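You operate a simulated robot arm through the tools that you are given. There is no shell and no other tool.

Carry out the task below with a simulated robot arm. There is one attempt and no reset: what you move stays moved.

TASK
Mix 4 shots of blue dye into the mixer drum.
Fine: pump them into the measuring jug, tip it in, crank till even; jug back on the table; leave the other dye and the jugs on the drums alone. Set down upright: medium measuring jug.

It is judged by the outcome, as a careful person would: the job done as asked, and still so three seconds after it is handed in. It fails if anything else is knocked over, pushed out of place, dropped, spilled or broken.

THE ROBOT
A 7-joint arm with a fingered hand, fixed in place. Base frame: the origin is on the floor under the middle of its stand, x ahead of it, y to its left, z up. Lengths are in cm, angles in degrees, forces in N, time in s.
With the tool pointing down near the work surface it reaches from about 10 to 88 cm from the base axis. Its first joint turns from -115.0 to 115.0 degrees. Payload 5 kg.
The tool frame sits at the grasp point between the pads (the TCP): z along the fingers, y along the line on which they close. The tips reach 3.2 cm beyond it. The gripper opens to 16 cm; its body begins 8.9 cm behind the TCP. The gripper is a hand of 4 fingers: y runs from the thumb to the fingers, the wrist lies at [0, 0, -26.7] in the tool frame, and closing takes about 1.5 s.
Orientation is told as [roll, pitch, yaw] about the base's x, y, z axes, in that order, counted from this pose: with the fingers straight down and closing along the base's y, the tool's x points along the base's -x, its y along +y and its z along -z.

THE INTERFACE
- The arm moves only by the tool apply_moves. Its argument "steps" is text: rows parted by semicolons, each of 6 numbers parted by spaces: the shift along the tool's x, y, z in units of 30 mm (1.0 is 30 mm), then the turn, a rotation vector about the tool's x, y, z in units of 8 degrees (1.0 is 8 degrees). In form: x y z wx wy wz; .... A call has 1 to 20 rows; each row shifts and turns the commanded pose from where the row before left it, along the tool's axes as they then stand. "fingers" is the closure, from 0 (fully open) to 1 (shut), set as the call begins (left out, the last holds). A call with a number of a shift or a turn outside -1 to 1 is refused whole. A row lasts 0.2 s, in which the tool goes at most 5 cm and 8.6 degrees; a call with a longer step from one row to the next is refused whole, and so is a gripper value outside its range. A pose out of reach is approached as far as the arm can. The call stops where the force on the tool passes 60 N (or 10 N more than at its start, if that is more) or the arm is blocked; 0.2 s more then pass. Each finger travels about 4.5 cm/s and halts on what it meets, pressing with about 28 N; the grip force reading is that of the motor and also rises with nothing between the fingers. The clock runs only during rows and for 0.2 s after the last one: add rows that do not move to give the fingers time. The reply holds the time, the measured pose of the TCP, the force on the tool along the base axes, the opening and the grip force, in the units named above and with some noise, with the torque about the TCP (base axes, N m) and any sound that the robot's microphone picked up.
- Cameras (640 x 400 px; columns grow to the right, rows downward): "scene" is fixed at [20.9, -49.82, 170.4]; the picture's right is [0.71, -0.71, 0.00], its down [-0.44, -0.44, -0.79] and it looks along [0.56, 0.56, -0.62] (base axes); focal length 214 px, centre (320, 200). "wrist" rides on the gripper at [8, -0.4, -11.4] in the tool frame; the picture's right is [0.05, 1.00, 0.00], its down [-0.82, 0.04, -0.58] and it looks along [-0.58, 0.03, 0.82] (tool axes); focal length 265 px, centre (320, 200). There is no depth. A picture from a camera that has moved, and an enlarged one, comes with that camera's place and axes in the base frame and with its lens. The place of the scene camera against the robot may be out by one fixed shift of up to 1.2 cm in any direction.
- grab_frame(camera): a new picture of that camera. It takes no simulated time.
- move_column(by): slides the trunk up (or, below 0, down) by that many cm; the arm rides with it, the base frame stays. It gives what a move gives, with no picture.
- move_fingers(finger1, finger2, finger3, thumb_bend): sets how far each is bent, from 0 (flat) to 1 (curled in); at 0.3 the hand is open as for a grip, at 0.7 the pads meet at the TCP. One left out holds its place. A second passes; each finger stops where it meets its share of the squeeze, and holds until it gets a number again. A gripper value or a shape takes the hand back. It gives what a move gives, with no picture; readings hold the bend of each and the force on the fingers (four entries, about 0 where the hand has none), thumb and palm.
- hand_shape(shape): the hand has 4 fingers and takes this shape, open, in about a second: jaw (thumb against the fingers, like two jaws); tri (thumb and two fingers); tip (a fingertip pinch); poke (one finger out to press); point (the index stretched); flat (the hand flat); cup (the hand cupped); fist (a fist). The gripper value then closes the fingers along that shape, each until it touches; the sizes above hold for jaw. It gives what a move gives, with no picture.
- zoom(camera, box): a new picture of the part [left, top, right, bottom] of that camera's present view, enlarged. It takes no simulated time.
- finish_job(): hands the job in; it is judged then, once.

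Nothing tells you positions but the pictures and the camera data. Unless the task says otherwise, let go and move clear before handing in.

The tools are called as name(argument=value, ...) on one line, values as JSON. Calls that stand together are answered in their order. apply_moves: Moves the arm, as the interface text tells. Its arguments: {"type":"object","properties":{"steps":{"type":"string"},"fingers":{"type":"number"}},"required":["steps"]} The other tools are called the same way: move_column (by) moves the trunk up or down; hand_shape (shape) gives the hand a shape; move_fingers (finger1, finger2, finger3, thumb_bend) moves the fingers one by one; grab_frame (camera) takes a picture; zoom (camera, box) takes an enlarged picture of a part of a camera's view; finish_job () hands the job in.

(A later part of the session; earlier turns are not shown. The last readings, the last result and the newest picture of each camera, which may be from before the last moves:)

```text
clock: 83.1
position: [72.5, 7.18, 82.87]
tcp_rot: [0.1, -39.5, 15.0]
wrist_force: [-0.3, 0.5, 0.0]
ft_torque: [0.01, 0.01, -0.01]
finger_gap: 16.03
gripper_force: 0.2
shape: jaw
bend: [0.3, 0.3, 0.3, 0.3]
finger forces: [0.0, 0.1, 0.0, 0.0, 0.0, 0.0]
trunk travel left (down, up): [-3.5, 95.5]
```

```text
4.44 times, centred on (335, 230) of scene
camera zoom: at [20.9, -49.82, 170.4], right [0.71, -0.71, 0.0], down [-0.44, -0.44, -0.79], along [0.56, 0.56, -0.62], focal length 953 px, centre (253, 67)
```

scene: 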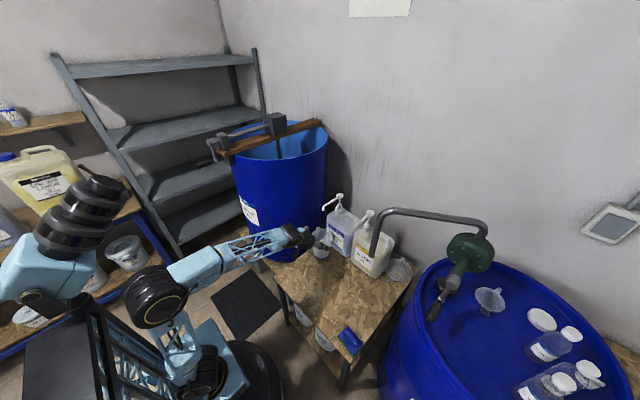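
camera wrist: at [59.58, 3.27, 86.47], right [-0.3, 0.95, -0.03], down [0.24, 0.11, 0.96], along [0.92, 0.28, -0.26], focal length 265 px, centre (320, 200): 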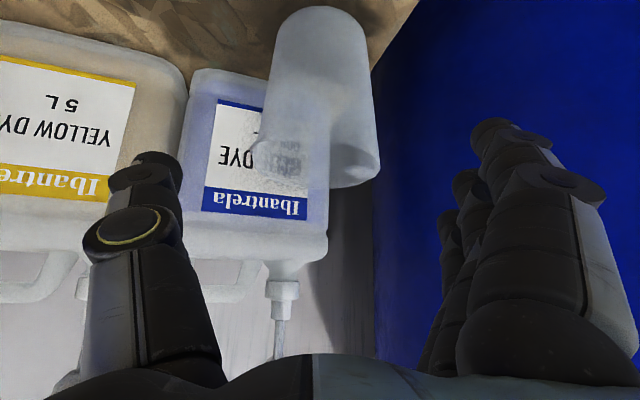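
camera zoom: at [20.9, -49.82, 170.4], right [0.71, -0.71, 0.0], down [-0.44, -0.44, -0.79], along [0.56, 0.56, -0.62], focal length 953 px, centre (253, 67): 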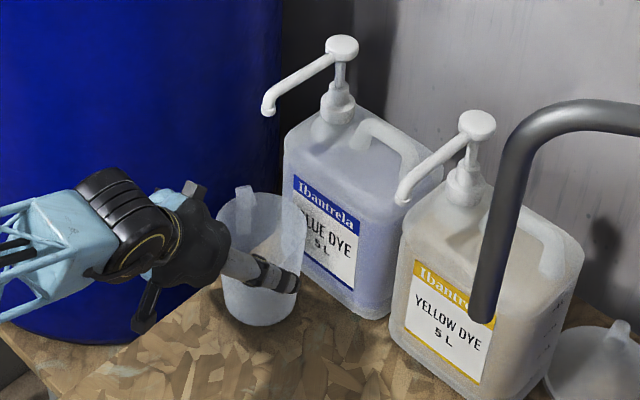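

The jug stands directly under the spout, within about 1 cm of the stream line. Next I'll raise the trunk and change the hand to the poking shape to see where the fingertip is.

move_column(by=40)

hand_shape(shape="poke")

grab_frame(camera="wrist")

grab_frame(camera="scene")

```text
clock: 86.9
position: [72.36, 7.11, 122.71]
tcp_rot: [0.1, -39.5, 15.0]
wrist_force: [-0.6, 0.5, 0.2]
ft_torque: [0.01, -0.01, -0.01]
finger_gap: 16.01
gripper_force: 0.0
shape: jaw
bend: [0.3, 0.3, 0.3, 0.3]
finger forces: [0.0, 0.0, 0.1, 0.0, 0.0, 0.0]
trunk travel left (down, up): [-43.5, 55.5]
```

```text
clock: 87.8
position: [72.53, 7.08, 122.92]
tcp_rot: [0.0, -39.5, 15.1]
wrist_force: [0.4, 0.8, -0.2]
ft_torque: [-0.01, -0.01, -0.04]
finger_gap: 0.0
gripper_force: 0.0
shape: poke
bend: [1.0, 1.0, 1.0, 0.47]
finger forces: [0.0, 0.1, 0.0, 0.1, 0.0, 0.1]
trunk travel left (down, up): [-43.5, 55.5]
```

```text
taken
camera wrist: at [59.6, 3.28, 126.46], right [-0.3, 0.95, -0.03], down [0.24, 0.11, 0.96], along [0.92, 0.28, -0.26], focal length 265 px, centre (320, 200)
```

wrist: 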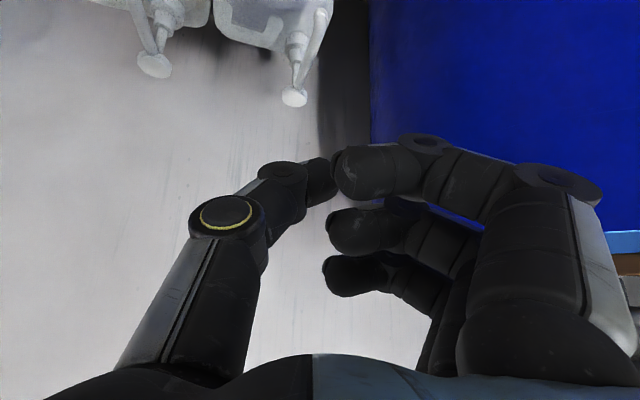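

```text
taken
```

scene: 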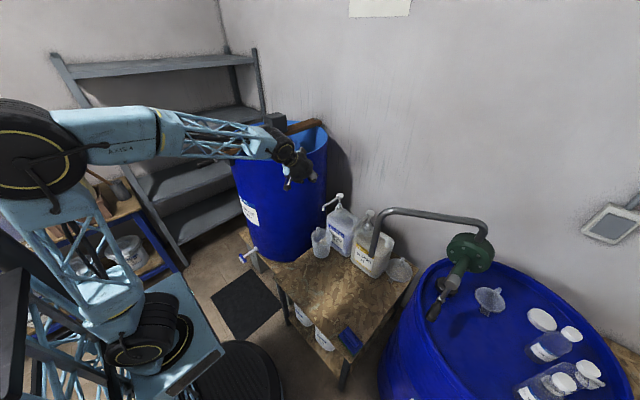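

apply_moves(steps="0 0 0 0 0 0;0 0 0 0 0 0;0 0 0 0 0 0")

grab_frame(camera="wrist")

zoom(camera="scene", box=[240, 110, 350, 210])

```text
clock: 88.6
position: [72.43, 7.02, 122.84]
tcp_rot: [0.1, -39.5, 15.0]
wrist_force: [0.3, -0.1, 0.9]
ft_torque: [0.03, 0.0, 0.01]
finger_gap: 0.0
gripper_force: 0.1
shape: poke
bend: [1.0, 1.0, 1.0, 0.47]
finger forces: [0.0, 0.0, 0.0, 0.0, 0.0, 0.0]
trunk travel left (down, up): [-43.5, 55.5]
```

```text
taken
camera wrist: at [59.6, 3.28, 126.46], right [-0.3, 0.95, -0.03], down [0.24, 0.11, 0.96], along [0.92, 0.28, -0.26], focal length 265 px, centre (320, 200)
```

wrist: 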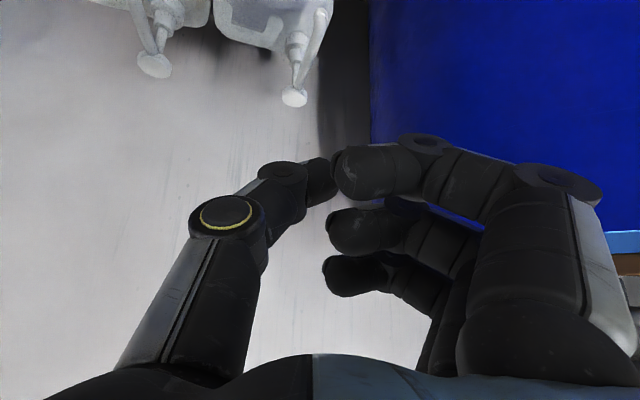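

```text
4.00 times, centred on (295, 160) of scene
camera zoom: at [20.9, -49.82, 170.4], right [0.71, -0.71, 0.0], down [-0.44, -0.44, -0.79], along [0.56, 0.56, -0.62], focal length 858 px, centre (420, 360)
```

zoom: 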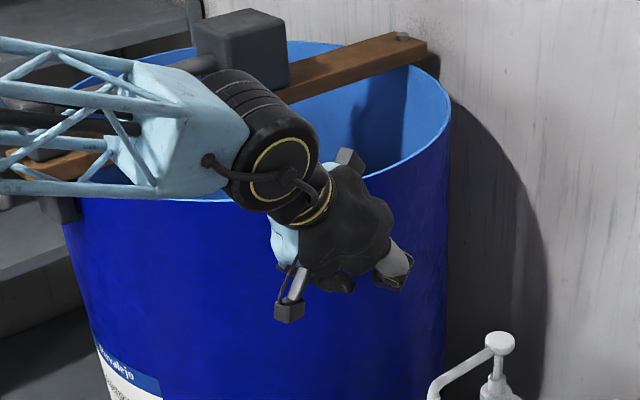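

The poke shape curls all the fingers towards the thumb. I'll compare with the "point" shape, which stretches the index finger.

hand_shape(shape="point")

grab_frame(camera="wrist")

zoom(camera="scene", box=[240, 110, 350, 210])

```text
clock: 89.5
position: [72.46, 7.07, 122.85]
tcp_rot: [0.2, -39.5, 14.9]
wrist_force: [-0.1, 0.6, 0.4]
ft_torque: [-0.02, 0.03, 0.0]
finger_gap: 15.23
gripper_force: 0.0
shape: point
bend: [0.3, 1.0, 1.0, 0.54]
finger forces: [0.1, 0.0, 0.0, 0.0, 0.1, 0.1]
trunk travel left (down, up): [-43.5, 55.5]
```

```text
taken
camera wrist: at [59.6, 3.28, 126.46], right [-0.3, 0.95, -0.03], down [0.24, 0.11, 0.96], along [0.92, 0.28, -0.26], focal length 265 px, centre (320, 200)
```

wrist: 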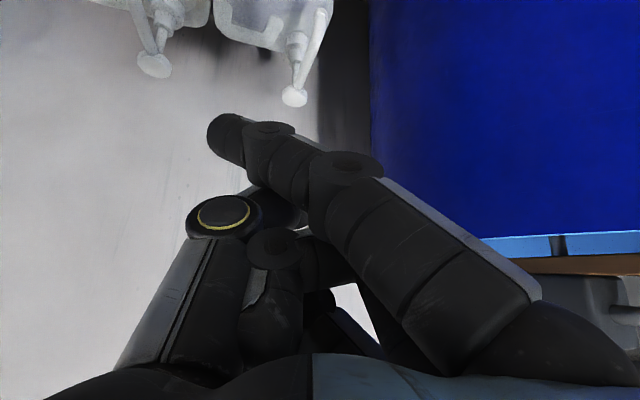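

```text
4.00 times, centred on (295, 160) of scene
camera zoom: at [20.9, -49.82, 170.4], right [0.71, -0.71, 0.0], down [-0.44, -0.44, -0.79], along [0.56, 0.56, -0.62], focal length 858 px, centre (420, 360)
```

zoom: 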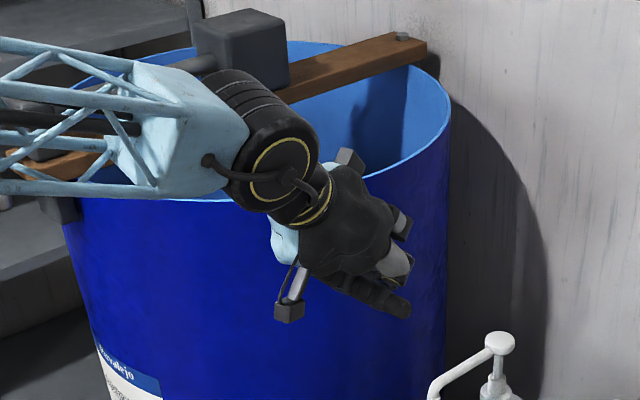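

apply_moves(steps="0 0 0 0 0 0;0 0 0 0 0 0;0 0 0 0 0 0")

grab_frame(camera="wrist")

move_fingers(finger1=0.7, finger2=0.7, finger3=0.7, thumb_bend=0.7)

grab_frame(camera="wrist")

```text
clock: 90.3
position: [72.48, 7.12, 122.77]
tcp_rot: [0.1, -39.6, 15.0]
wrist_force: [-0.5, 0.5, 0.0]
ft_torque: [0.0, 0.0, -0.02]
finger_gap: 15.23
gripper_force: 0.0
shape: point
bend: [0.3, 1.0, 1.0, 0.54]
finger forces: [0.1, 0.0, 0.1, 0.0, 0.0, 0.1]
trunk travel left (down, up): [-43.5, 55.5]
```

```text
taken
camera wrist: at [59.6, 3.28, 126.46], right [-0.3, 0.95, -0.03], down [0.24, 0.11, 0.96], along [0.92, 0.28, -0.26], focal length 265 px, centre (320, 200)
```

wrist: 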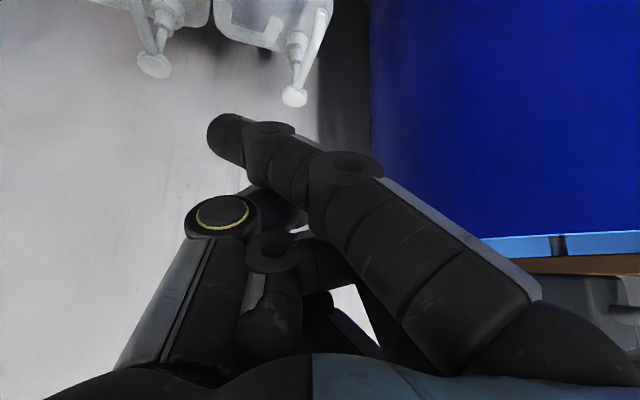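

```text
clock: 91.3
position: [72.51, 7.19, 122.78]
tcp_rot: [0.1, -39.5, 15.0]
wrist_force: [0.6, 0.5, 0.1]
ft_torque: [0.0, -0.02, 0.03]
finger_gap: 2.5
gripper_force: 0.0
shape: fingers
bend: [0.7, 0.98, 0.7, 0.69]
finger forces: [0.0, 0.0, 0.0, 0.0, 0.0, 0.0]
trunk travel left (down, up): [-43.5, 55.5]
```

```text
taken
camera wrist: at [59.6, 3.28, 126.46], right [-0.3, 0.95, -0.03], down [0.24, 0.11, 0.96], along [0.92, 0.28, -0.26], focal length 265 px, centre (320, 200)
```

wrist: 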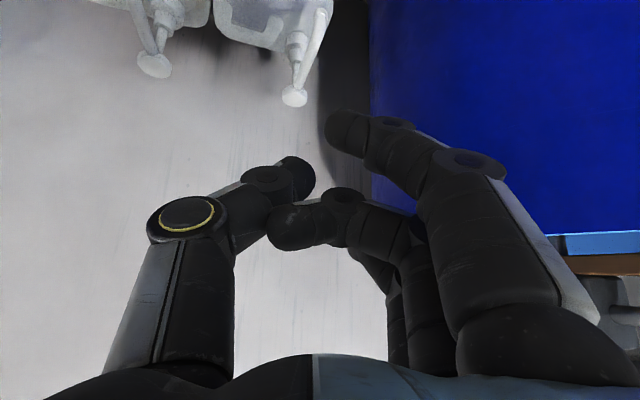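

move_fingers(finger1=0.15, finger2=1.0, finger3=1.0, thumb_bend=0.5)

grab_frame(camera="wrist")

hand_shape(shape="fist")

apply_moves(steps="0 0 0 0 0 0;0 0 0 0 0 0;0 0 0 0 0 0;0 0 0 0 0 0")

grab_frame(camera="wrist")

zoom(camera="scene", box=[240, 110, 350, 210])

```text
clock: 92.3
position: [72.5, 7.14, 122.88]
tcp_rot: [0.1, -39.5, 15.0]
wrist_force: [-0.6, -0.4, 1.5]
ft_torque: [-0.02, 0.0, 0.01]
finger_gap: 14.95
gripper_force: 0.0
shape: fingers
bend: [0.15, 1.0, 1.0, 0.5]
finger forces: [0.1, 0.0, 0.1, 0.0, 0.1, 0.0]
trunk travel left (down, up): [-43.5, 55.5]
```

```text
taken
camera wrist: at [59.6, 3.28, 126.46], right [-0.3, 0.95, -0.03], down [0.24, 0.11, 0.96], along [0.92, 0.28, -0.26], focal length 265 px, centre (320, 200)
```

wrist: 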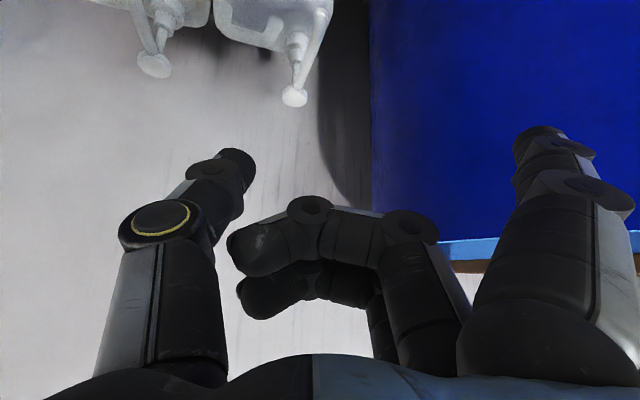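

```text
clock: 93.2
position: [72.38, 7.02, 122.88]
tcp_rot: [0.2, -39.5, 15.0]
wrist_force: [-0.4, 0.4, -0.1]
ft_torque: [0.01, 0.01, 0.0]
finger_gap: 0.0
gripper_force: 0.0
shape: fist
bend: [1.0, 1.0, 1.0, 0.54]
finger forces: [0.0, 0.0, 0.1, 0.1, 0.1, 0.0]
trunk travel left (down, up): [-43.5, 55.5]
```

```text
clock: 94.2
position: [72.54, 7.02, 122.84]
tcp_rot: [0.1, -39.5, 15.0]
wrist_force: [0.0, -0.1, 1.2]
ft_torque: [0.0, -0.01, 0.02]
finger_gap: 0.0
gripper_force: 0.1
shape: fist
bend: [1.0, 1.0, 1.0, 0.54]
finger forces: [0.0, 0.0, 0.0, 0.1, 0.1, 0.0]
trunk travel left (down, up): [-43.5, 55.5]
```

```text
taken
camera wrist: at [59.6, 3.28, 126.46], right [-0.3, 0.95, -0.03], down [0.24, 0.11, 0.96], along [0.92, 0.28, -0.26], focal length 265 px, centre (320, 200)
```

wrist: 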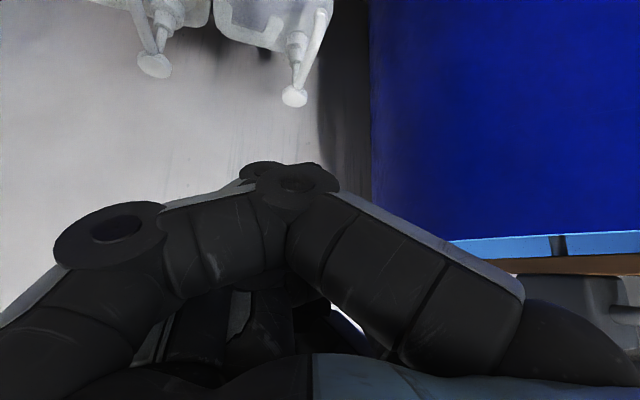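

```text
4.00 times, centred on (295, 160) of scene
camera zoom: at [20.9, -49.82, 170.4], right [0.71, -0.71, 0.0], down [-0.44, -0.44, -0.79], along [0.56, 0.56, -0.62], focal length 858 px, centre (420, 360)
```

zoom: 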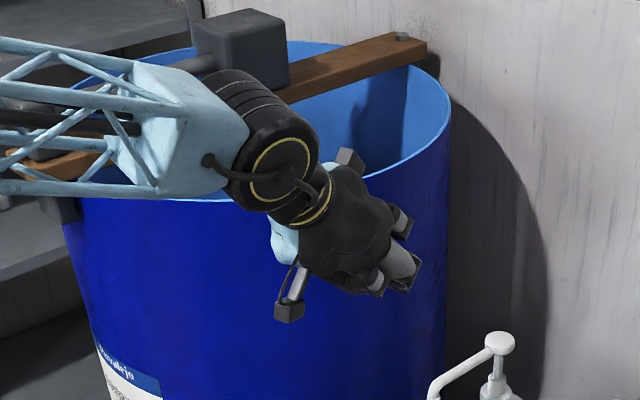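

The fist makes a firm pushing surface, with the index knuckle foremost. I'll aim the hand at the pump head's azimuth, move above it and check alignment with the wrist camera.

apply_moves(steps="0 0 0 0.36 0 0.434;0 0 0 0.36 0 0.434;-0.712 0.037 0.587 0 0 0;-0.712 0.037 0.587 0 0 0;-0.712 0.037 0.587 0 0 0;-0.712 0.037 0.587 0 0 0;-0.712 0.037 0.587 0 0 0;-0.712 0.037 0.587 0 0 0;-0.712 0.037 0.587 0 0 0;-0.712 0.037 0.587 0 0 0;-0.712 0.037 0.587 0 0 0;-0.712 0.037 0.587 0 0 0;0 0 0 0 0 0")

grab_frame(camera="wrist")

zoom(camera="scene", box=[270, 130, 410, 240])

```text
clock: 97.0
position: [100.01, 11.11, 122.91]
tcp_rot: [0.1, -39.5, 6.0]
wrist_force: [-0.4, 0.4, 0.0]
ft_torque: [0.0, 0.02, -0.02]
finger_gap: 0.0
gripper_force: 0.1
shape: fist
bend: [1.0, 1.0, 1.0, 0.54]
finger forces: [0.0, 0.0, 0.0, 0.1, 0.0, 0.1]
trunk travel left (down, up): [-43.5, 55.5]
```

```text
taken
camera wrist: at [86.68, 9.33, 126.43], right [-0.15, 0.99, -0.03], down [0.26, 0.07, 0.96], along [0.96, 0.13, -0.26], focal length 265 px, centre (320, 200)
```

wrist: 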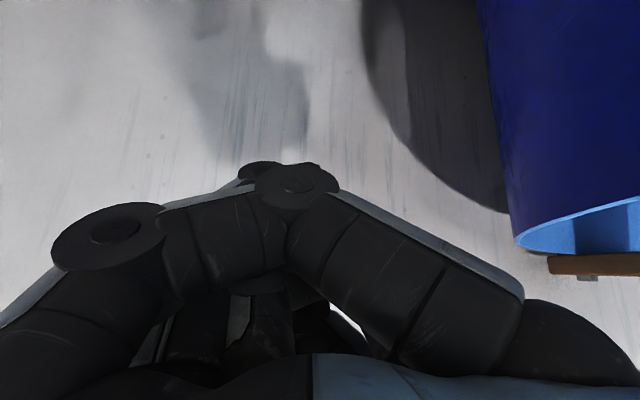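

```text
3.64 times, centred on (340, 185) of scene
camera zoom: at [20.9, -49.82, 170.4], right [0.71, -0.71, 0.0], down [-0.44, -0.44, -0.79], along [0.56, 0.56, -0.62], focal length 780 px, centre (247, 254)
```

zoom: 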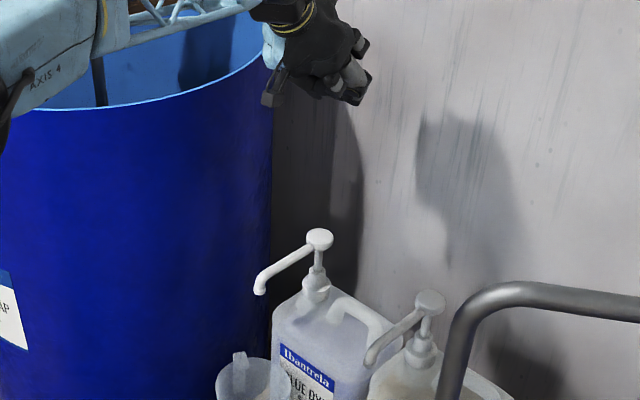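

The fist is above the blue pump head according to the projection. I'll descend 16 cm and check again.

apply_moves(steps="0.565 0 0.686 0 0 0;0.565 0 0.686 0 0 0;0.565 0 0.686 0 0 0;0.565 0 0.686 0 0 0;0.565 0 0.686 0 0 0;0.565 0 0.686 0 0 0;0 0 0 0 0 0")

grab_frame(camera="wrist")

zoom(camera="scene", box=[290, 150, 380, 240])

```text
clock: 98.6
position: [99.93, 10.98, 106.97]
tcp_rot: [0.0, -39.5, 6.0]
wrist_force: [0.3, -0.2, 0.1]
ft_torque: [-0.02, 0.01, -0.01]
finger_gap: 0.02
gripper_force: 0.0
shape: fist
bend: [1.0, 1.0, 1.0, 0.54]
finger forces: [0.0, 0.1, 0.1, 0.0, 0.1, 0.0]
trunk travel left (down, up): [-43.5, 55.5]
```

```text
taken
camera wrist: at [86.64, 9.36, 110.62], right [-0.15, 0.99, -0.03], down [0.26, 0.07, 0.96], along [0.96, 0.13, -0.26], focal length 265 px, centre (320, 200)
```

wrist: 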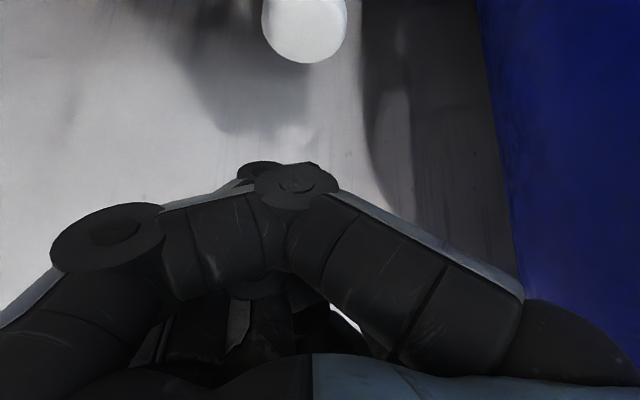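

```text
4.44 times, centred on (335, 195) of scene
camera zoom: at [20.9, -49.82, 170.4], right [0.71, -0.71, 0.0], down [-0.44, -0.44, -0.79], along [0.56, 0.56, -0.62], focal length 953 px, centre (253, 222)
```

zoom: 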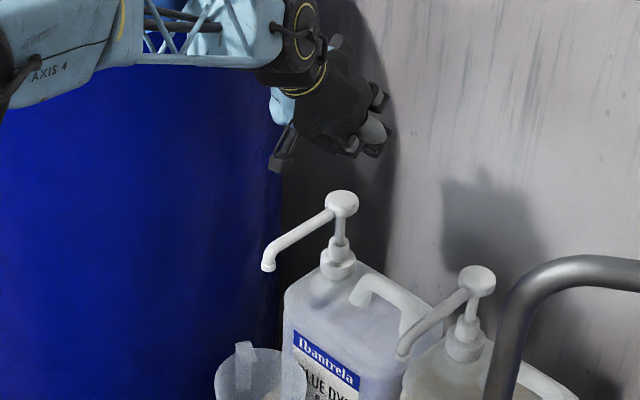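

Lateral alignment is within a few millimetres. I'll descend 6 cm more and then go slowly until contact.

apply_moves(steps="0.424 0 0.515 0 0 0;0.424 0 0.515 0 0 0;0.424 0 0.515 0 0 0;0 0 0 0 0 0")

grab_frame(camera="wrist")

zoom(camera="scene", box=[290, 150, 380, 240])

```text
clock: 99.6
position: [100.12, 11.05, 100.64]
tcp_rot: [0.1, -39.5, 6.0]
wrist_force: [-0.4, -0.2, -0.2]
ft_torque: [0.01, 0.03, 0.0]
finger_gap: 0.0
gripper_force: 0.1
shape: fist
bend: [1.0, 1.0, 1.0, 0.54]
finger forces: [0.0, 0.0, 0.0, 0.1, 0.1, 0.0]
trunk travel left (down, up): [-43.5, 55.5]
```

```text
taken
camera wrist: at [86.7, 9.38, 104.28], right [-0.15, 0.99, -0.03], down [0.26, 0.07, 0.96], along [0.96, 0.13, -0.26], focal length 265 px, centre (320, 200)
```

wrist: 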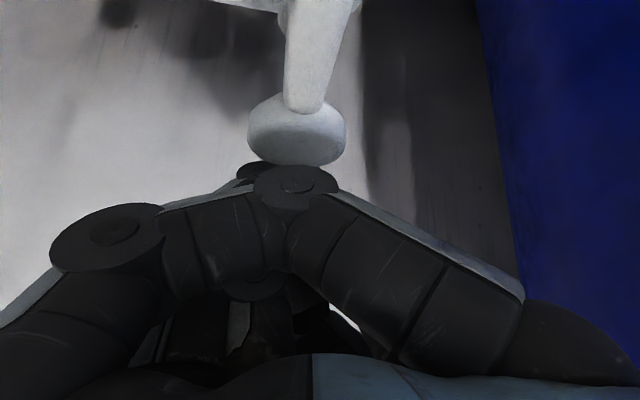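

```text
4.44 times, centred on (335, 195) of scene
camera zoom: at [20.9, -49.82, 170.4], right [0.71, -0.71, 0.0], down [-0.44, -0.44, -0.79], along [0.56, 0.56, -0.62], focal length 953 px, centre (253, 222)
```

zoom: 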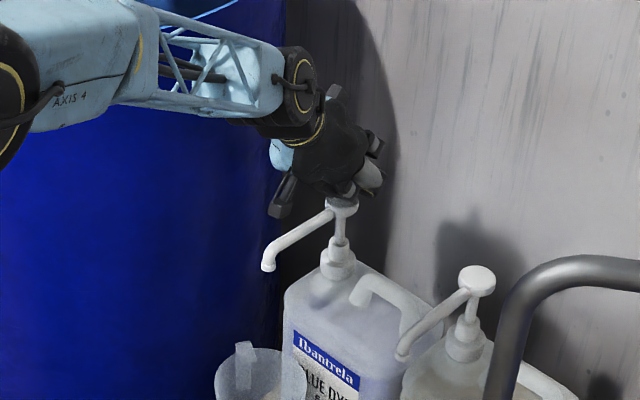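

The knuckles are just above the pump head. I'll start pressing in small steps and watch the force to learn the stroke.

apply_moves(steps="0.106 0 0.129 0 0 0;0.106 0 0.129 0 0 0;0.106 0 0.129 0 0 0")

apply_moves(steps="0.106 0 0.129 0 0 0;0.106 0 0.129 0 0 0")

zoom(camera="scene", box=[290, 150, 380, 240])

```text
clock: 100.4
position: [100.07, 11.21, 99.3]
tcp_rot: [0.1, -39.5, 6.0]
wrist_force: [0.3, -0.6, -0.1]
ft_torque: [0.01, 0.02, 0.01]
finger_gap: 0.0
gripper_force: 0.0
shape: fist
bend: [1.0, 1.0, 1.0, 0.54]
finger forces: [0.1, 0.0, 0.0, 0.0, 0.2, 0.0]
trunk travel left (down, up): [-43.5, 55.5]
```

```text
clock: 101.0
position: [99.92, 11.05, 98.38]
tcp_rot: [0.0, -39.6, 6.1]
wrist_force: [-0.3, -0.2, 1.5]
ft_torque: [0.0, 0.07, 0.02]
finger_gap: 0.02
gripper_force: 0.0
shape: fist
bend: [1.0, 1.0, 1.0, 0.54]
finger forces: [1.9, 0.0, 0.1, 0.1, 0.6, 0.1]
trunk travel left (down, up): [-43.5, 55.5]
```

```text
4.44 times, centred on (335, 195) of scene
camera zoom: at [20.9, -49.82, 170.4], right [0.71, -0.71, 0.0], down [-0.44, -0.44, -0.79], along [0.56, 0.56, -0.62], focal length 953 px, centre (253, 222)
```

zoom: 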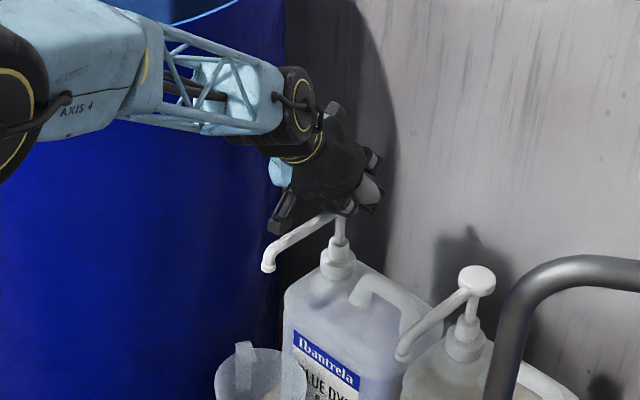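

Contact has just begun at TCP z of 98.4. I'll press down steadily through the stroke.

apply_moves(steps="0.106 0 0.129 0 0 0;0.106 0 0.129 0 0 0;0.106 0 0.129 0 0 0;0.106 0 0.129 0 0 0")

apply_moves(steps="0.106 0 0.129 0 0 0;0.106 0 0.129 0 0 0")

zoom(camera="scene", box=[290, 150, 380, 240])

```text
clock: 102.0
position: [99.82, 11.44, 96.36]
tcp_rot: [0.1, -39.5, 5.9]
wrist_force: [-1.0, -3.1, 4.9]
ft_torque: [-0.04, 0.25, 0.08]
finger_gap: 0.0
gripper_force: 0.0
shape: fist
bend: [0.99, 1.0, 1.0, 0.54]
finger forces: [4.7, 0.1, 0.1, 0.1, 1.9, 0.0]
trunk travel left (down, up): [-43.5, 55.5]
```

```text
clock: 102.6
position: [99.76, 11.03, 95.27]
tcp_rot: [0.2, -39.5, 6.1]
wrist_force: [-6.8, -1.9, 5.9]
ft_torque: [-0.08, 0.2, -0.05]
finger_gap: 0.01
gripper_force: 0.1
shape: fist
bend: [0.99, 1.0, 1.0, 0.54]
finger forces: [9.8, 0.1, 0.0, 0.1, 1.9, 0.1]
trunk travel left (down, up): [-43.5, 55.5]
```

```text
4.44 times, centred on (335, 195) of scene
camera zoom: at [20.9, -49.82, 170.4], right [0.71, -0.71, 0.0], down [-0.44, -0.44, -0.79], along [0.56, 0.56, -0.62], focal length 953 px, centre (253, 222)
```

zoom: 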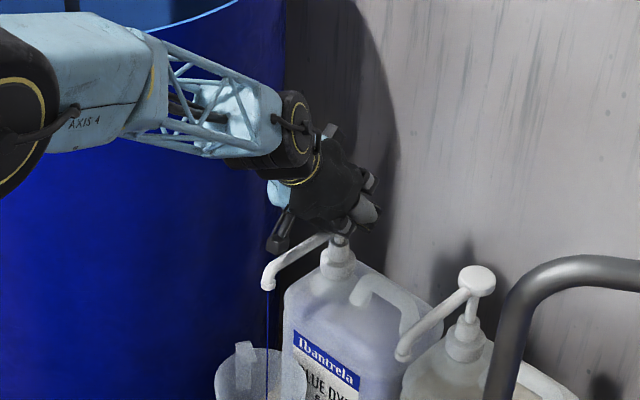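

The blue stream is falling straight into the jug. I'll continue gently to find the bottom of the stroke.

apply_moves(steps="0.106 0 0.129 0 0 0")

grab_frame(camera="wrist")

zoom(camera="scene", box=[300, 190, 360, 280])

```text
clock: 103.0
position: [99.97, 11.13, 94.89]
tcp_rot: [0.1, -39.5, 6.2]
wrist_force: [-6.4, 0.0, 6.4]
ft_torque: [-0.09, 0.27, -0.12]
finger_gap: 0.0
gripper_force: 0.0
shape: fist
bend: [0.99, 1.0, 1.0, 0.54]
finger forces: [10.6, 0.0, 0.0, 0.1, 1.3, 0.0]
trunk travel left (down, up): [-43.5, 55.5]
```

```text
taken
camera wrist: at [86.57, 9.49, 98.53], right [-0.15, 0.99, -0.03], down [0.26, 0.07, 0.96], along [0.96, 0.13, -0.26], focal length 265 px, centre (320, 200)
```

wrist: 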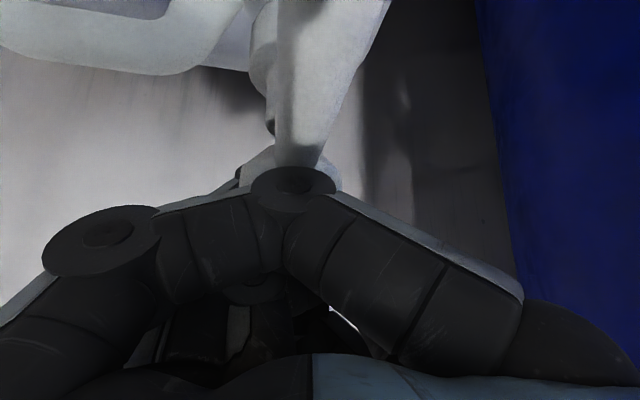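

```text
4.44 times, centred on (330, 235) of scene
camera zoom: at [20.9, -49.82, 170.4], right [0.71, -0.71, 0.0], down [-0.44, -0.44, -0.79], along [0.56, 0.56, -0.62], focal length 953 px, centre (276, 44)
```

zoom: 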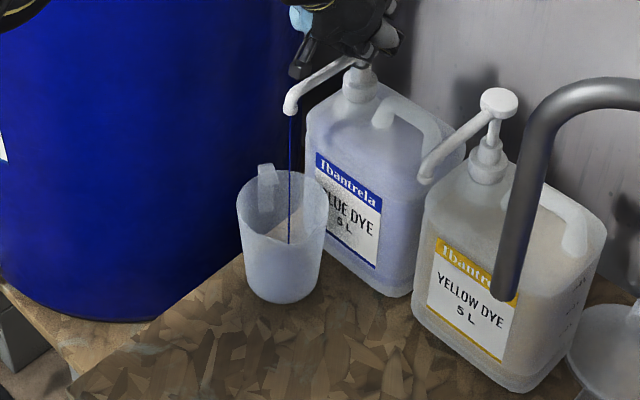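

apply_moves(steps="0.106 0 0.129 0 0 0")

zoom(camera="scene", box=[315, 185, 365, 235])

```text
clock: 103.4
position: [99.92, 11.11, 94.47]
tcp_rot: [0.1, -39.6, 6.1]
wrist_force: [-6.9, 1.3, 7.8]
ft_torque: [-0.15, 0.33, -0.16]
finger_gap: 0.0
gripper_force: 0.1
shape: fist
bend: [0.99, 1.0, 1.0, 0.54]
finger forces: [10.8, 0.0, 0.1, 0.0, 1.1, 0.0]
trunk travel left (down, up): [-43.5, 55.5]
```

```text
8.00 times, centred on (340, 210) of scene
camera zoom: at [20.9, -49.82, 170.4], right [0.71, -0.71, 0.0], down [-0.44, -0.44, -0.79], along [0.56, 0.56, -0.62], focal length 1716 px, centre (160, 120)
```

zoom: 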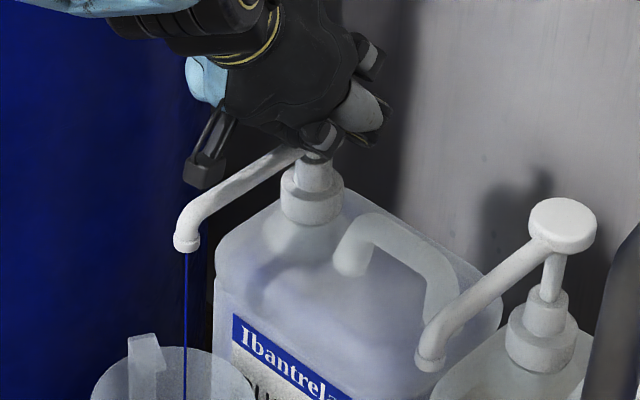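

apply_moves(steps="0.106 0 0.129 0 0 0;0 0 0 0 0 0")

zoom(camera="scene", box=[315, 185, 365, 235])

```text
clock: 104.0
position: [99.91, 11.11, 94.25]
tcp_rot: [0.1, -39.7, 6.1]
wrist_force: [-7.9, 4.0, 20.6]
ft_torque: [-0.35, 0.89, -0.3]
finger_gap: 0.0
gripper_force: 0.0
shape: fist
bend: [0.99, 1.0, 1.0, 0.54]
finger forces: [21.9, 0.0, 0.1, 0.1, 1.5, 0.1]
trunk travel left (down, up): [-43.5, 55.5]
```

```text
8.00 times, centred on (340, 210) of scene
camera zoom: at [20.9, -49.82, 170.4], right [0.71, -0.71, 0.0], down [-0.44, -0.44, -0.79], along [0.56, 0.56, -0.62], focal length 1716 px, centre (160, 120)
```

zoom: 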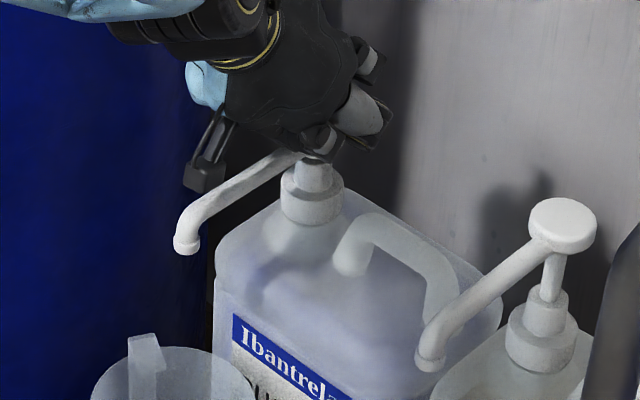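

The hard stop was reached at TCP z of 94.25 and the stream stopped, so that was one full shot. I'll release fully, shift about 1 cm forward to sit better on the head, and look.

apply_moves(steps="-0.318 0 -0.386 0 0 0;-0.318 0 -0.386 0 0 0;-0.318 0 -0.386 0 0 0;-0.318 0 -0.386 0 0 0;-0.28 0 0.23 0 0 0;0 0 0 0 0 0;0 0 0 0 0 0")

grab_frame(camera="wrist")

zoom(camera="scene", box=[290, 170, 370, 280])

```text
clock: 105.6
position: [100.92, 11.32, 99.8]
tcp_rot: [0.1, -39.4, 5.9]
wrist_force: [0.0, 0.4, 0.4]
ft_torque: [0.03, -0.01, 0.01]
finger_gap: 0.0
gripper_force: 0.1
shape: fist
bend: [0.99, 1.0, 1.0, 0.54]
finger forces: [0.0, 0.0, 0.0, 0.0, 0.0, 0.1]
trunk travel left (down, up): [-43.5, 55.5]
```

```text
taken
camera wrist: at [87.59, 9.53, 103.44], right [-0.15, 0.99, -0.03], down [0.26, 0.07, 0.96], along [0.96, 0.13, -0.26], focal length 265 px, centre (320, 200)
```

wrist: 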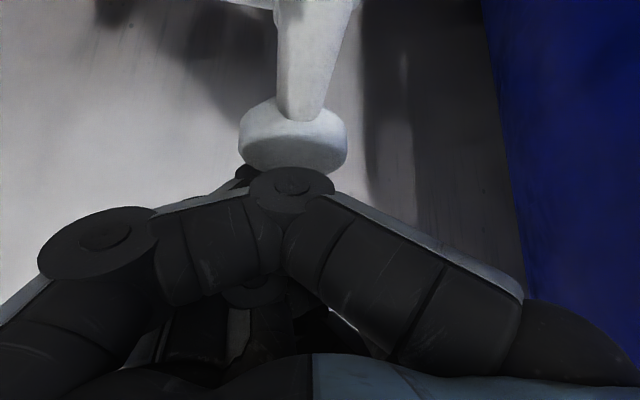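

```text
3.64 times, centred on (330, 225) of scene
camera zoom: at [20.9, -49.82, 170.4], right [0.71, -0.71, 0.0], down [-0.44, -0.44, -0.79], along [0.56, 0.56, -0.62], focal length 780 px, centre (284, 109)
```

zoom: 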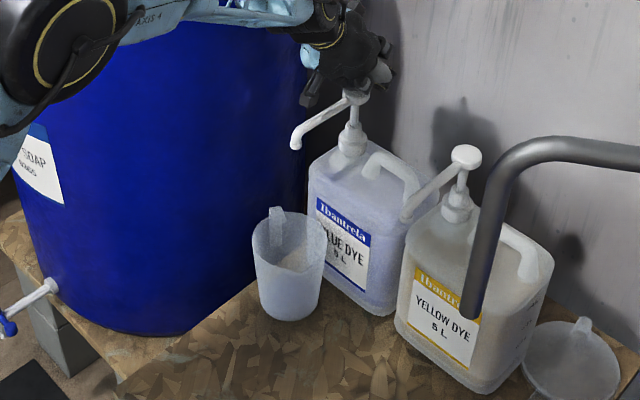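

The pump has sprung back fully. Second stroke now.

apply_moves(steps="0.106 0 0.129 0 0 0;0.106 0 0.129 0 0 0;0.106 0 0.129 0 0 0;0.106 0 0.129 0 0 0;0.106 0 0.129 0 0 0;0.106 0 0.129 0 0 0;0.106 0 0.129 0 0 0;0.106 0 0.129 0 0 0;0.106 0 0.129 0 0 0")

apply_moves(steps="0.064 0 0.077 0 0 0;0.064 0 0.077 0 0 0;0 0 0 0 0 0")

zoom(camera="scene", box=[315, 185, 365, 235])

```text
clock: 107.6
position: [100.92, 11.34, 95.34]
tcp_rot: [0.1, -39.6, 6.0]
wrist_force: [-1.7, -0.3, 6.6]
ft_torque: [-0.09, 0.35, 0.02]
finger_gap: 0.0
gripper_force: 0.0
shape: fist
bend: [0.99, 1.0, 1.0, 0.54]
finger forces: [6.4, 0.1, 0.0, 0.1, 0.1, 0.0]
trunk travel left (down, up): [-43.5, 55.5]
```

```text
clock: 108.4
position: [100.97, 11.41, 94.88]
tcp_rot: [0.1, -39.5, 5.9]
wrist_force: [-1.0, 0.1, 6.8]
ft_torque: [-0.13, 0.39, -0.11]
finger_gap: 0.0
gripper_force: 0.1
shape: fist
bend: [0.99, 1.0, 1.0, 0.54]
finger forces: [7.7, 0.0, 0.0, 0.0, 0.0, 0.0]
trunk travel left (down, up): [-43.5, 55.5]
```

```text
8.00 times, centred on (340, 210) of scene
camera zoom: at [20.9, -49.82, 170.4], right [0.71, -0.71, 0.0], down [-0.44, -0.44, -0.79], along [0.56, 0.56, -0.62], focal length 1716 px, centre (160, 120)
```

zoom: 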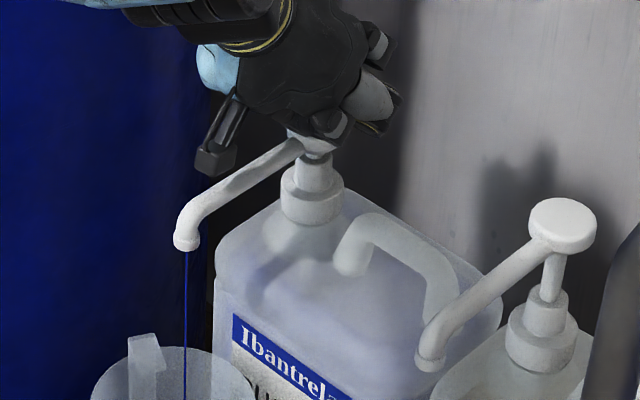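

apply_moves(steps="0.064 0 0.077 0 0 0;0.064 0 0.077 0 0 0;0 0 0 0 0 0")

apply_moves(steps="0.064 0 0.077 0 0 0;0.064 0 0.077 0 0 0;0 0 0 0 0 0")

zoom(camera="scene", box=[315, 185, 365, 235])

```text
clock: 109.2
position: [101.01, 11.28, 94.45]
tcp_rot: [0.1, -39.7, 6.0]
wrist_force: [5.1, 2.9, 19.0]
ft_torque: [-0.35, 1.14, -0.11]
finger_gap: 0.0
gripper_force: 0.1
shape: fist
bend: [0.98, 1.0, 1.0, 0.54]
finger forces: [18.8, 0.1, 0.0, 0.0, 0.0, 0.0]
trunk travel left (down, up): [-43.5, 55.5]
```

```text
clock: 110.0
position: [101.04, 11.44, 94.28]
tcp_rot: [0.1, -39.9, 6.1]
wrist_force: [12.7, 6.9, 45.1]
ft_torque: [-0.82, 2.7, -0.16]
finger_gap: 0.0
gripper_force: 0.1
shape: fist
bend: [0.98, 1.0, 1.0, 0.54]
finger forces: [44.9, 0.1, 0.0, 0.1, 0.1, 0.0]
trunk travel left (down, up): [-43.5, 55.5]
```

```text
8.00 times, centred on (340, 210) of scene
camera zoom: at [20.9, -49.82, 170.4], right [0.71, -0.71, 0.0], down [-0.44, -0.44, -0.79], along [0.56, 0.56, -0.62], focal length 1716 px, centre (160, 120)
```

zoom: 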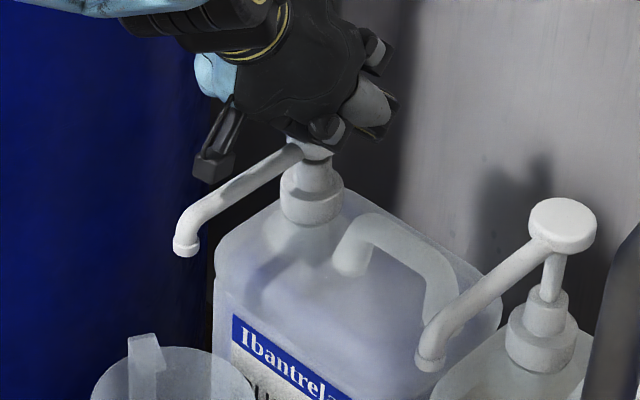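

Second full shot done. I'll release, let the pump refill, and then start stroke three with a softer finish.

apply_moves(steps="-0.339 0 -0.412 0 0 0;-0.339 0 -0.412 0 0 0;-0.339 0 -0.412 0 0 0;-0.339 0 -0.412 0 0 0;0 0 0 0 0 0;0 0 0 0 0 0;0 0 0 0 0 0")

zoom(camera="scene", box=[290, 170, 370, 280])

```text
clock: 111.6
position: [100.97, 11.25, 99.78]
tcp_rot: [0.1, -39.5, 6.0]
wrist_force: [-0.3, 0.2, -0.2]
ft_torque: [-0.01, -0.01, 0.02]
finger_gap: 0.0
gripper_force: 0.1
shape: fist
bend: [0.98, 1.0, 1.0, 0.54]
finger forces: [0.0, 0.0, 0.1, 0.1, 0.1, 0.0]
trunk travel left (down, up): [-43.5, 55.5]
```

```text
3.64 times, centred on (330, 225) of scene
camera zoom: at [20.9, -49.82, 170.4], right [0.71, -0.71, 0.0], down [-0.44, -0.44, -0.79], along [0.56, 0.56, -0.62], focal length 780 px, centre (284, 109)
```

zoom: 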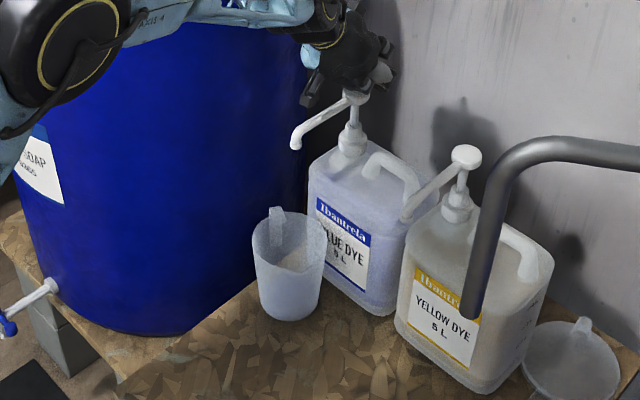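

apply_moves(steps="0.106 0 0.129 0 0 0;0.106 0 0.129 0 0 0;0.106 0 0.129 0 0 0;0.106 0 0.129 0 0 0;0.106 0 0.129 0 0 0;0.106 0 0.129 0 0 0;0.106 0 0.129 0 0 0;0.106 0 0.129 0 0 0;0.106 0 0.129 0 0 0;0.064 0 0.077 0 0 0;0.064 0 0.077 0 0 0;0.064 0 0.077 0 0 0;0.064 0 0.077 0 0 0;0 0 0 0 0 0;0 0 0 0 0 0")

zoom(camera="scene", box=[315, 185, 365, 235])

```text
clock: 114.8
position: [101.06, 11.21, 94.24]
tcp_rot: [0.1, -39.6, 6.0]
wrist_force: [3.9, 0.9, 12.6]
ft_torque: [-0.23, 0.79, -0.03]
finger_gap: 0.03
gripper_force: 0.0
shape: fist
bend: [0.98, 1.0, 1.0, 0.54]
finger forces: [12.9, 0.0, 0.0, 0.1, 0.0, 0.1]
trunk travel left (down, up): [-43.5, 55.5]
```

```text
8.00 times, centred on (340, 210) of scene
camera zoom: at [20.9, -49.82, 170.4], right [0.71, -0.71, 0.0], down [-0.44, -0.44, -0.79], along [0.56, 0.56, -0.62], focal length 1716 px, centre (160, 120)
```

zoom: 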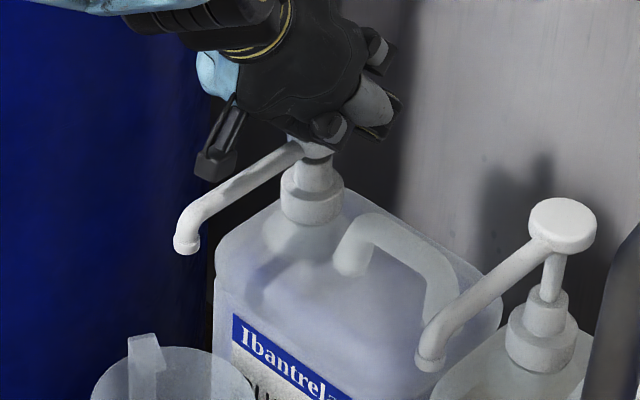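

apply_moves(steps="0.043 0 0.051 0 0 0;0 0 0 0 0 0")

apply_moves(steps="-0.339 0 -0.412 0 0 0;-0.339 0 -0.412 0 0 0;-0.339 0 -0.412 0 0 0;-0.339 0 -0.412 0 0 0;0 0 0 0 0 0;0 0 0 0 0 0;0 0 0 0 0 0")

zoom(camera="scene", box=[290, 170, 370, 280])

```text
clock: 115.4
position: [101.0, 11.35, 94.19]
tcp_rot: [0.1, -39.7, 6.1]
wrist_force: [6.7, 0.8, 23.8]
ft_torque: [-0.52, 1.49, 0.02]
finger_gap: 0.02
gripper_force: 0.0
shape: fist
bend: [0.97, 1.0, 1.0, 0.54]
finger forces: [24.5, 0.0, 0.0, 0.0, 0.0, 0.0]
trunk travel left (down, up): [-43.5, 55.5]
```

```text
clock: 117.0
position: [101.11, 11.0, 100.46]
tcp_rot: [0.1, -39.4, 6.0]
wrist_force: [-0.8, -0.2, -0.9]
ft_torque: [-0.02, -0.03, 0.02]
finger_gap: 0.01
gripper_force: 0.0
shape: fist
bend: [0.97, 1.0, 1.0, 0.54]
finger forces: [0.0, 0.0, 0.0, 0.0, 0.1, 0.0]
trunk travel left (down, up): [-43.5, 55.5]
```

```text
3.64 times, centred on (330, 225) of scene
camera zoom: at [20.9, -49.82, 170.4], right [0.71, -0.71, 0.0], down [-0.44, -0.44, -0.79], along [0.56, 0.56, -0.62], focal length 780 px, centre (284, 109)
```

zoom: 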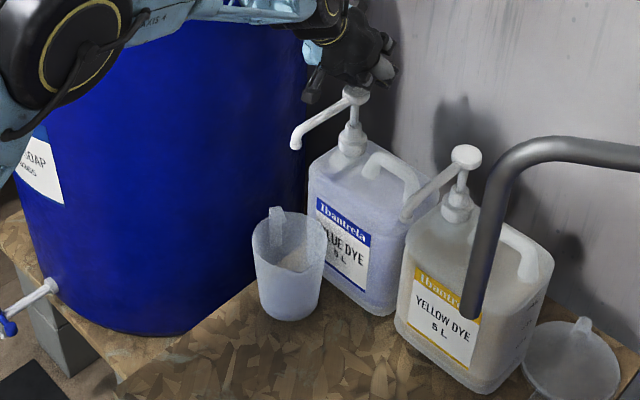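

Three full shots so far, and the pump has returned. Fourth and last stroke.

apply_moves(steps="0.106 0 0.129 0 0 0;0.106 0 0.129 0 0 0;0.106 0 0.129 0 0 0;0.106 0 0.129 0 0 0;0.106 0 0.129 0 0 0;0.106 0 0.129 0 0 0;0.106 0 0.129 0 0 0;0.106 0 0.129 0 0 0;0.106 0 0.129 0 0 0;0.106 0 0.129 0 0 0;0.064 0 0.077 0 0 0;0.064 0 0.077 0 0 0;0.064 0 0.077 0 0 0;0.064 0 0.077 0 0 0;0.064 0 0.077 0 0 0;0 0 0 0 0 0")

zoom(camera="scene", box=[315, 185, 365, 235])

```text
clock: 120.4
position: [101.01, 11.33, 94.11]
tcp_rot: [0.1, -39.7, 6.0]
wrist_force: [0.6, -0.8, 18.6]
ft_torque: [-0.31, 1.09, 0.05]
finger_gap: 0.0
gripper_force: 0.0
shape: fist
bend: [0.97, 1.0, 1.0, 0.54]
finger forces: [19.1, 0.1, 0.0, 0.1, 0.0, 0.0]
trunk travel left (down, up): [-43.5, 55.5]
```

```text
8.00 times, centred on (340, 210) of scene
camera zoom: at [20.9, -49.82, 170.4], right [0.71, -0.71, 0.0], down [-0.44, -0.44, -0.79], along [0.56, 0.56, -0.62], focal length 1716 px, centre (160, 120)
```

zoom: 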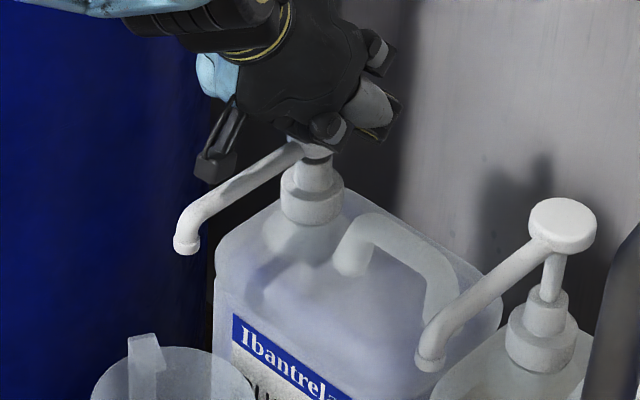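

The fourth shot is done. I'll rise straight up, clear of the pump, and look into the jug.

apply_moves(steps="-0.339 0 -0.412 0 0 0;-0.339 0 -0.412 0 0 0;-0.339 0 -0.412 0 0 0;-0.636 0 -0.772 0 0 0;-0.636 0 -0.772 0 0 0;-0.636 0 -0.772 0 0 0;-0.636 0 -0.772 0 0 0;-0.636 0 -0.772 0 0 0;-0.636 0 -0.772 0 0 0;0 0 0 0 0 0")

zoom(camera="scene", box=[290, 190, 370, 280])

zoom(camera="scene", box=[305, 220, 335, 260])

```text
clock: 122.6
position: [101.03, 11.35, 116.69]
tcp_rot: [0.2, -39.5, 5.9]
wrist_force: [0.6, 0.4, 0.2]
ft_torque: [-0.01, -0.02, -0.01]
finger_gap: 0.01
gripper_force: 0.0
shape: fist
bend: [0.97, 1.0, 1.0, 0.54]
finger forces: [0.1, 0.1, 0.0, 0.1, 0.0, 0.1]
trunk travel left (down, up): [-43.5, 55.5]
```

```text
4.44 times, centred on (330, 235) of scene
camera zoom: at [20.9, -49.82, 170.4], right [0.71, -0.71, 0.0], down [-0.44, -0.44, -0.79], along [0.56, 0.56, -0.62], focal length 953 px, centre (276, 44)
```

zoom: 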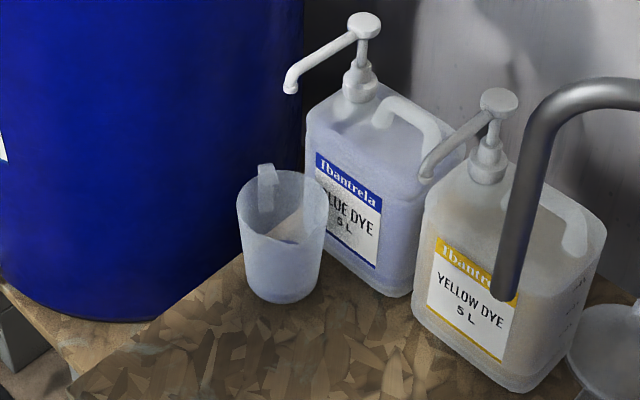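

```text
10.00 times, centred on (320, 240) of scene
camera zoom: at [20.9, -49.82, 170.4], right [0.71, -0.71, 0.0], down [-0.44, -0.44, -0.79], along [0.56, 0.56, -0.62], focal length 2145 px, centre (320, -200)
```

zoom: 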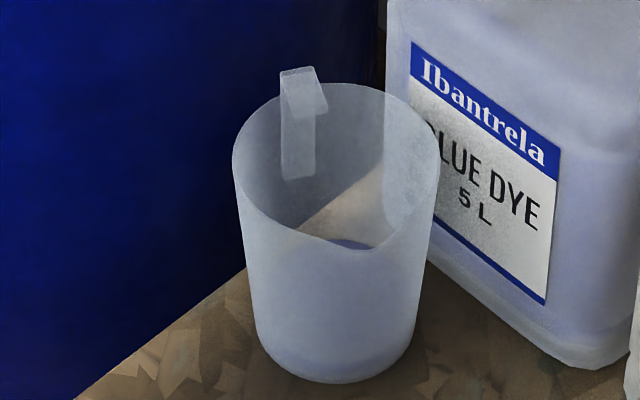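

The jug holds blue dye and hasn't moved. I'll retrace my path back, reopen the hand to the jaw shape, and go in again to grasp the jug.

apply_moves(steps="-0.636 0 -0.772 0 0 0;-0.636 0 -0.772 0 0 0;0.712 -0.037 -0.587 0 0 0;0.712 -0.037 -0.587 0 0 0;0.712 -0.037 -0.587 0 0 0;0.712 -0.037 -0.587 0 0 0;0.712 -0.037 -0.587 0 0 0;0.712 -0.037 -0.587 0 0 0;0.712 -0.037 -0.587 0 0 0;0.712 -0.037 -0.587 0 0 0;0.712 -0.037 -0.587 0 0 0;0.712 -0.037 -0.587 0 0 0;0 0 0 -0.36 0 -0.434;0 0 0 -0.36 0 -0.434;0 0 0 0 0 0")

hand_shape(shape="jaw")

apply_moves(steps="0 0 0 0 0 0;0 0 0 0 0 0;0 0 0 0 0 0", fingers=0)

grab_frame(camera="wrist")

```text
clock: 125.8
position: [73.52, 7.25, 122.83]
tcp_rot: [0.1, -39.6, 15.0]
wrist_force: [-0.1, 0.8, -0.5]
ft_torque: [-0.01, 0.0, 0.0]
finger_gap: 0.0
gripper_force: 0.1
shape: fist
bend: [0.97, 1.0, 1.0, 0.54]
finger forces: [0.0, 0.0, 0.1, 0.1, 0.1, 0.0]
trunk travel left (down, up): [-43.5, 55.5]
```

```text
clock: 126.7
position: [73.45, 7.12, 122.8]
tcp_rot: [0.1, -39.5, 15.0]
wrist_force: [0.2, -1.0, 0.2]
ft_torque: [0.02, 0.0, 0.02]
finger_gap: 16.01
gripper_force: 0.0
shape: jaw
bend: [0.3, 0.3, 0.3, 0.3]
finger forces: [0.0, 0.0, 0.0, 0.1, 0.0, 0.1]
trunk travel left (down, up): [-43.5, 55.5]
```

```text
clock: 127.5
position: [73.57, 7.19, 122.77]
tcp_rot: [0.1, -39.5, 15.0]
wrist_force: [0.2, -0.7, 0.0]
ft_torque: [0.01, 0.01, -0.01]
finger_gap: 15.98
gripper_force: 0.1
shape: jaw
bend: [0.3, 0.3, 0.3, 0.3]
finger forces: [0.0, 0.0, 0.0, 0.1, 0.1, 0.1]
trunk travel left (down, up): [-43.5, 55.5]
```

```text
taken
camera wrist: at [60.7, 3.37, 126.35], right [-0.3, 0.95, -0.03], down [0.24, 0.11, 0.96], along [0.92, 0.28, -0.26], focal length 265 px, centre (320, 200)
```

wrist: 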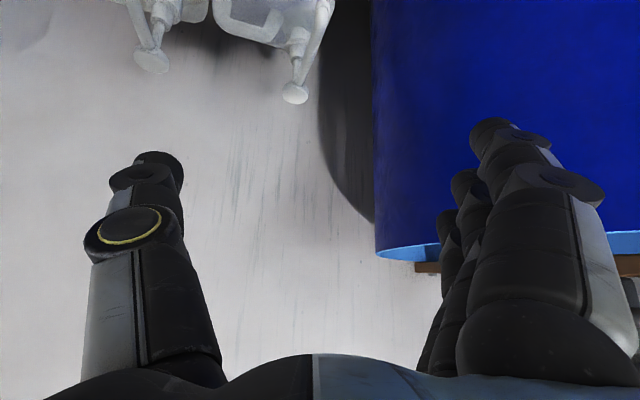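

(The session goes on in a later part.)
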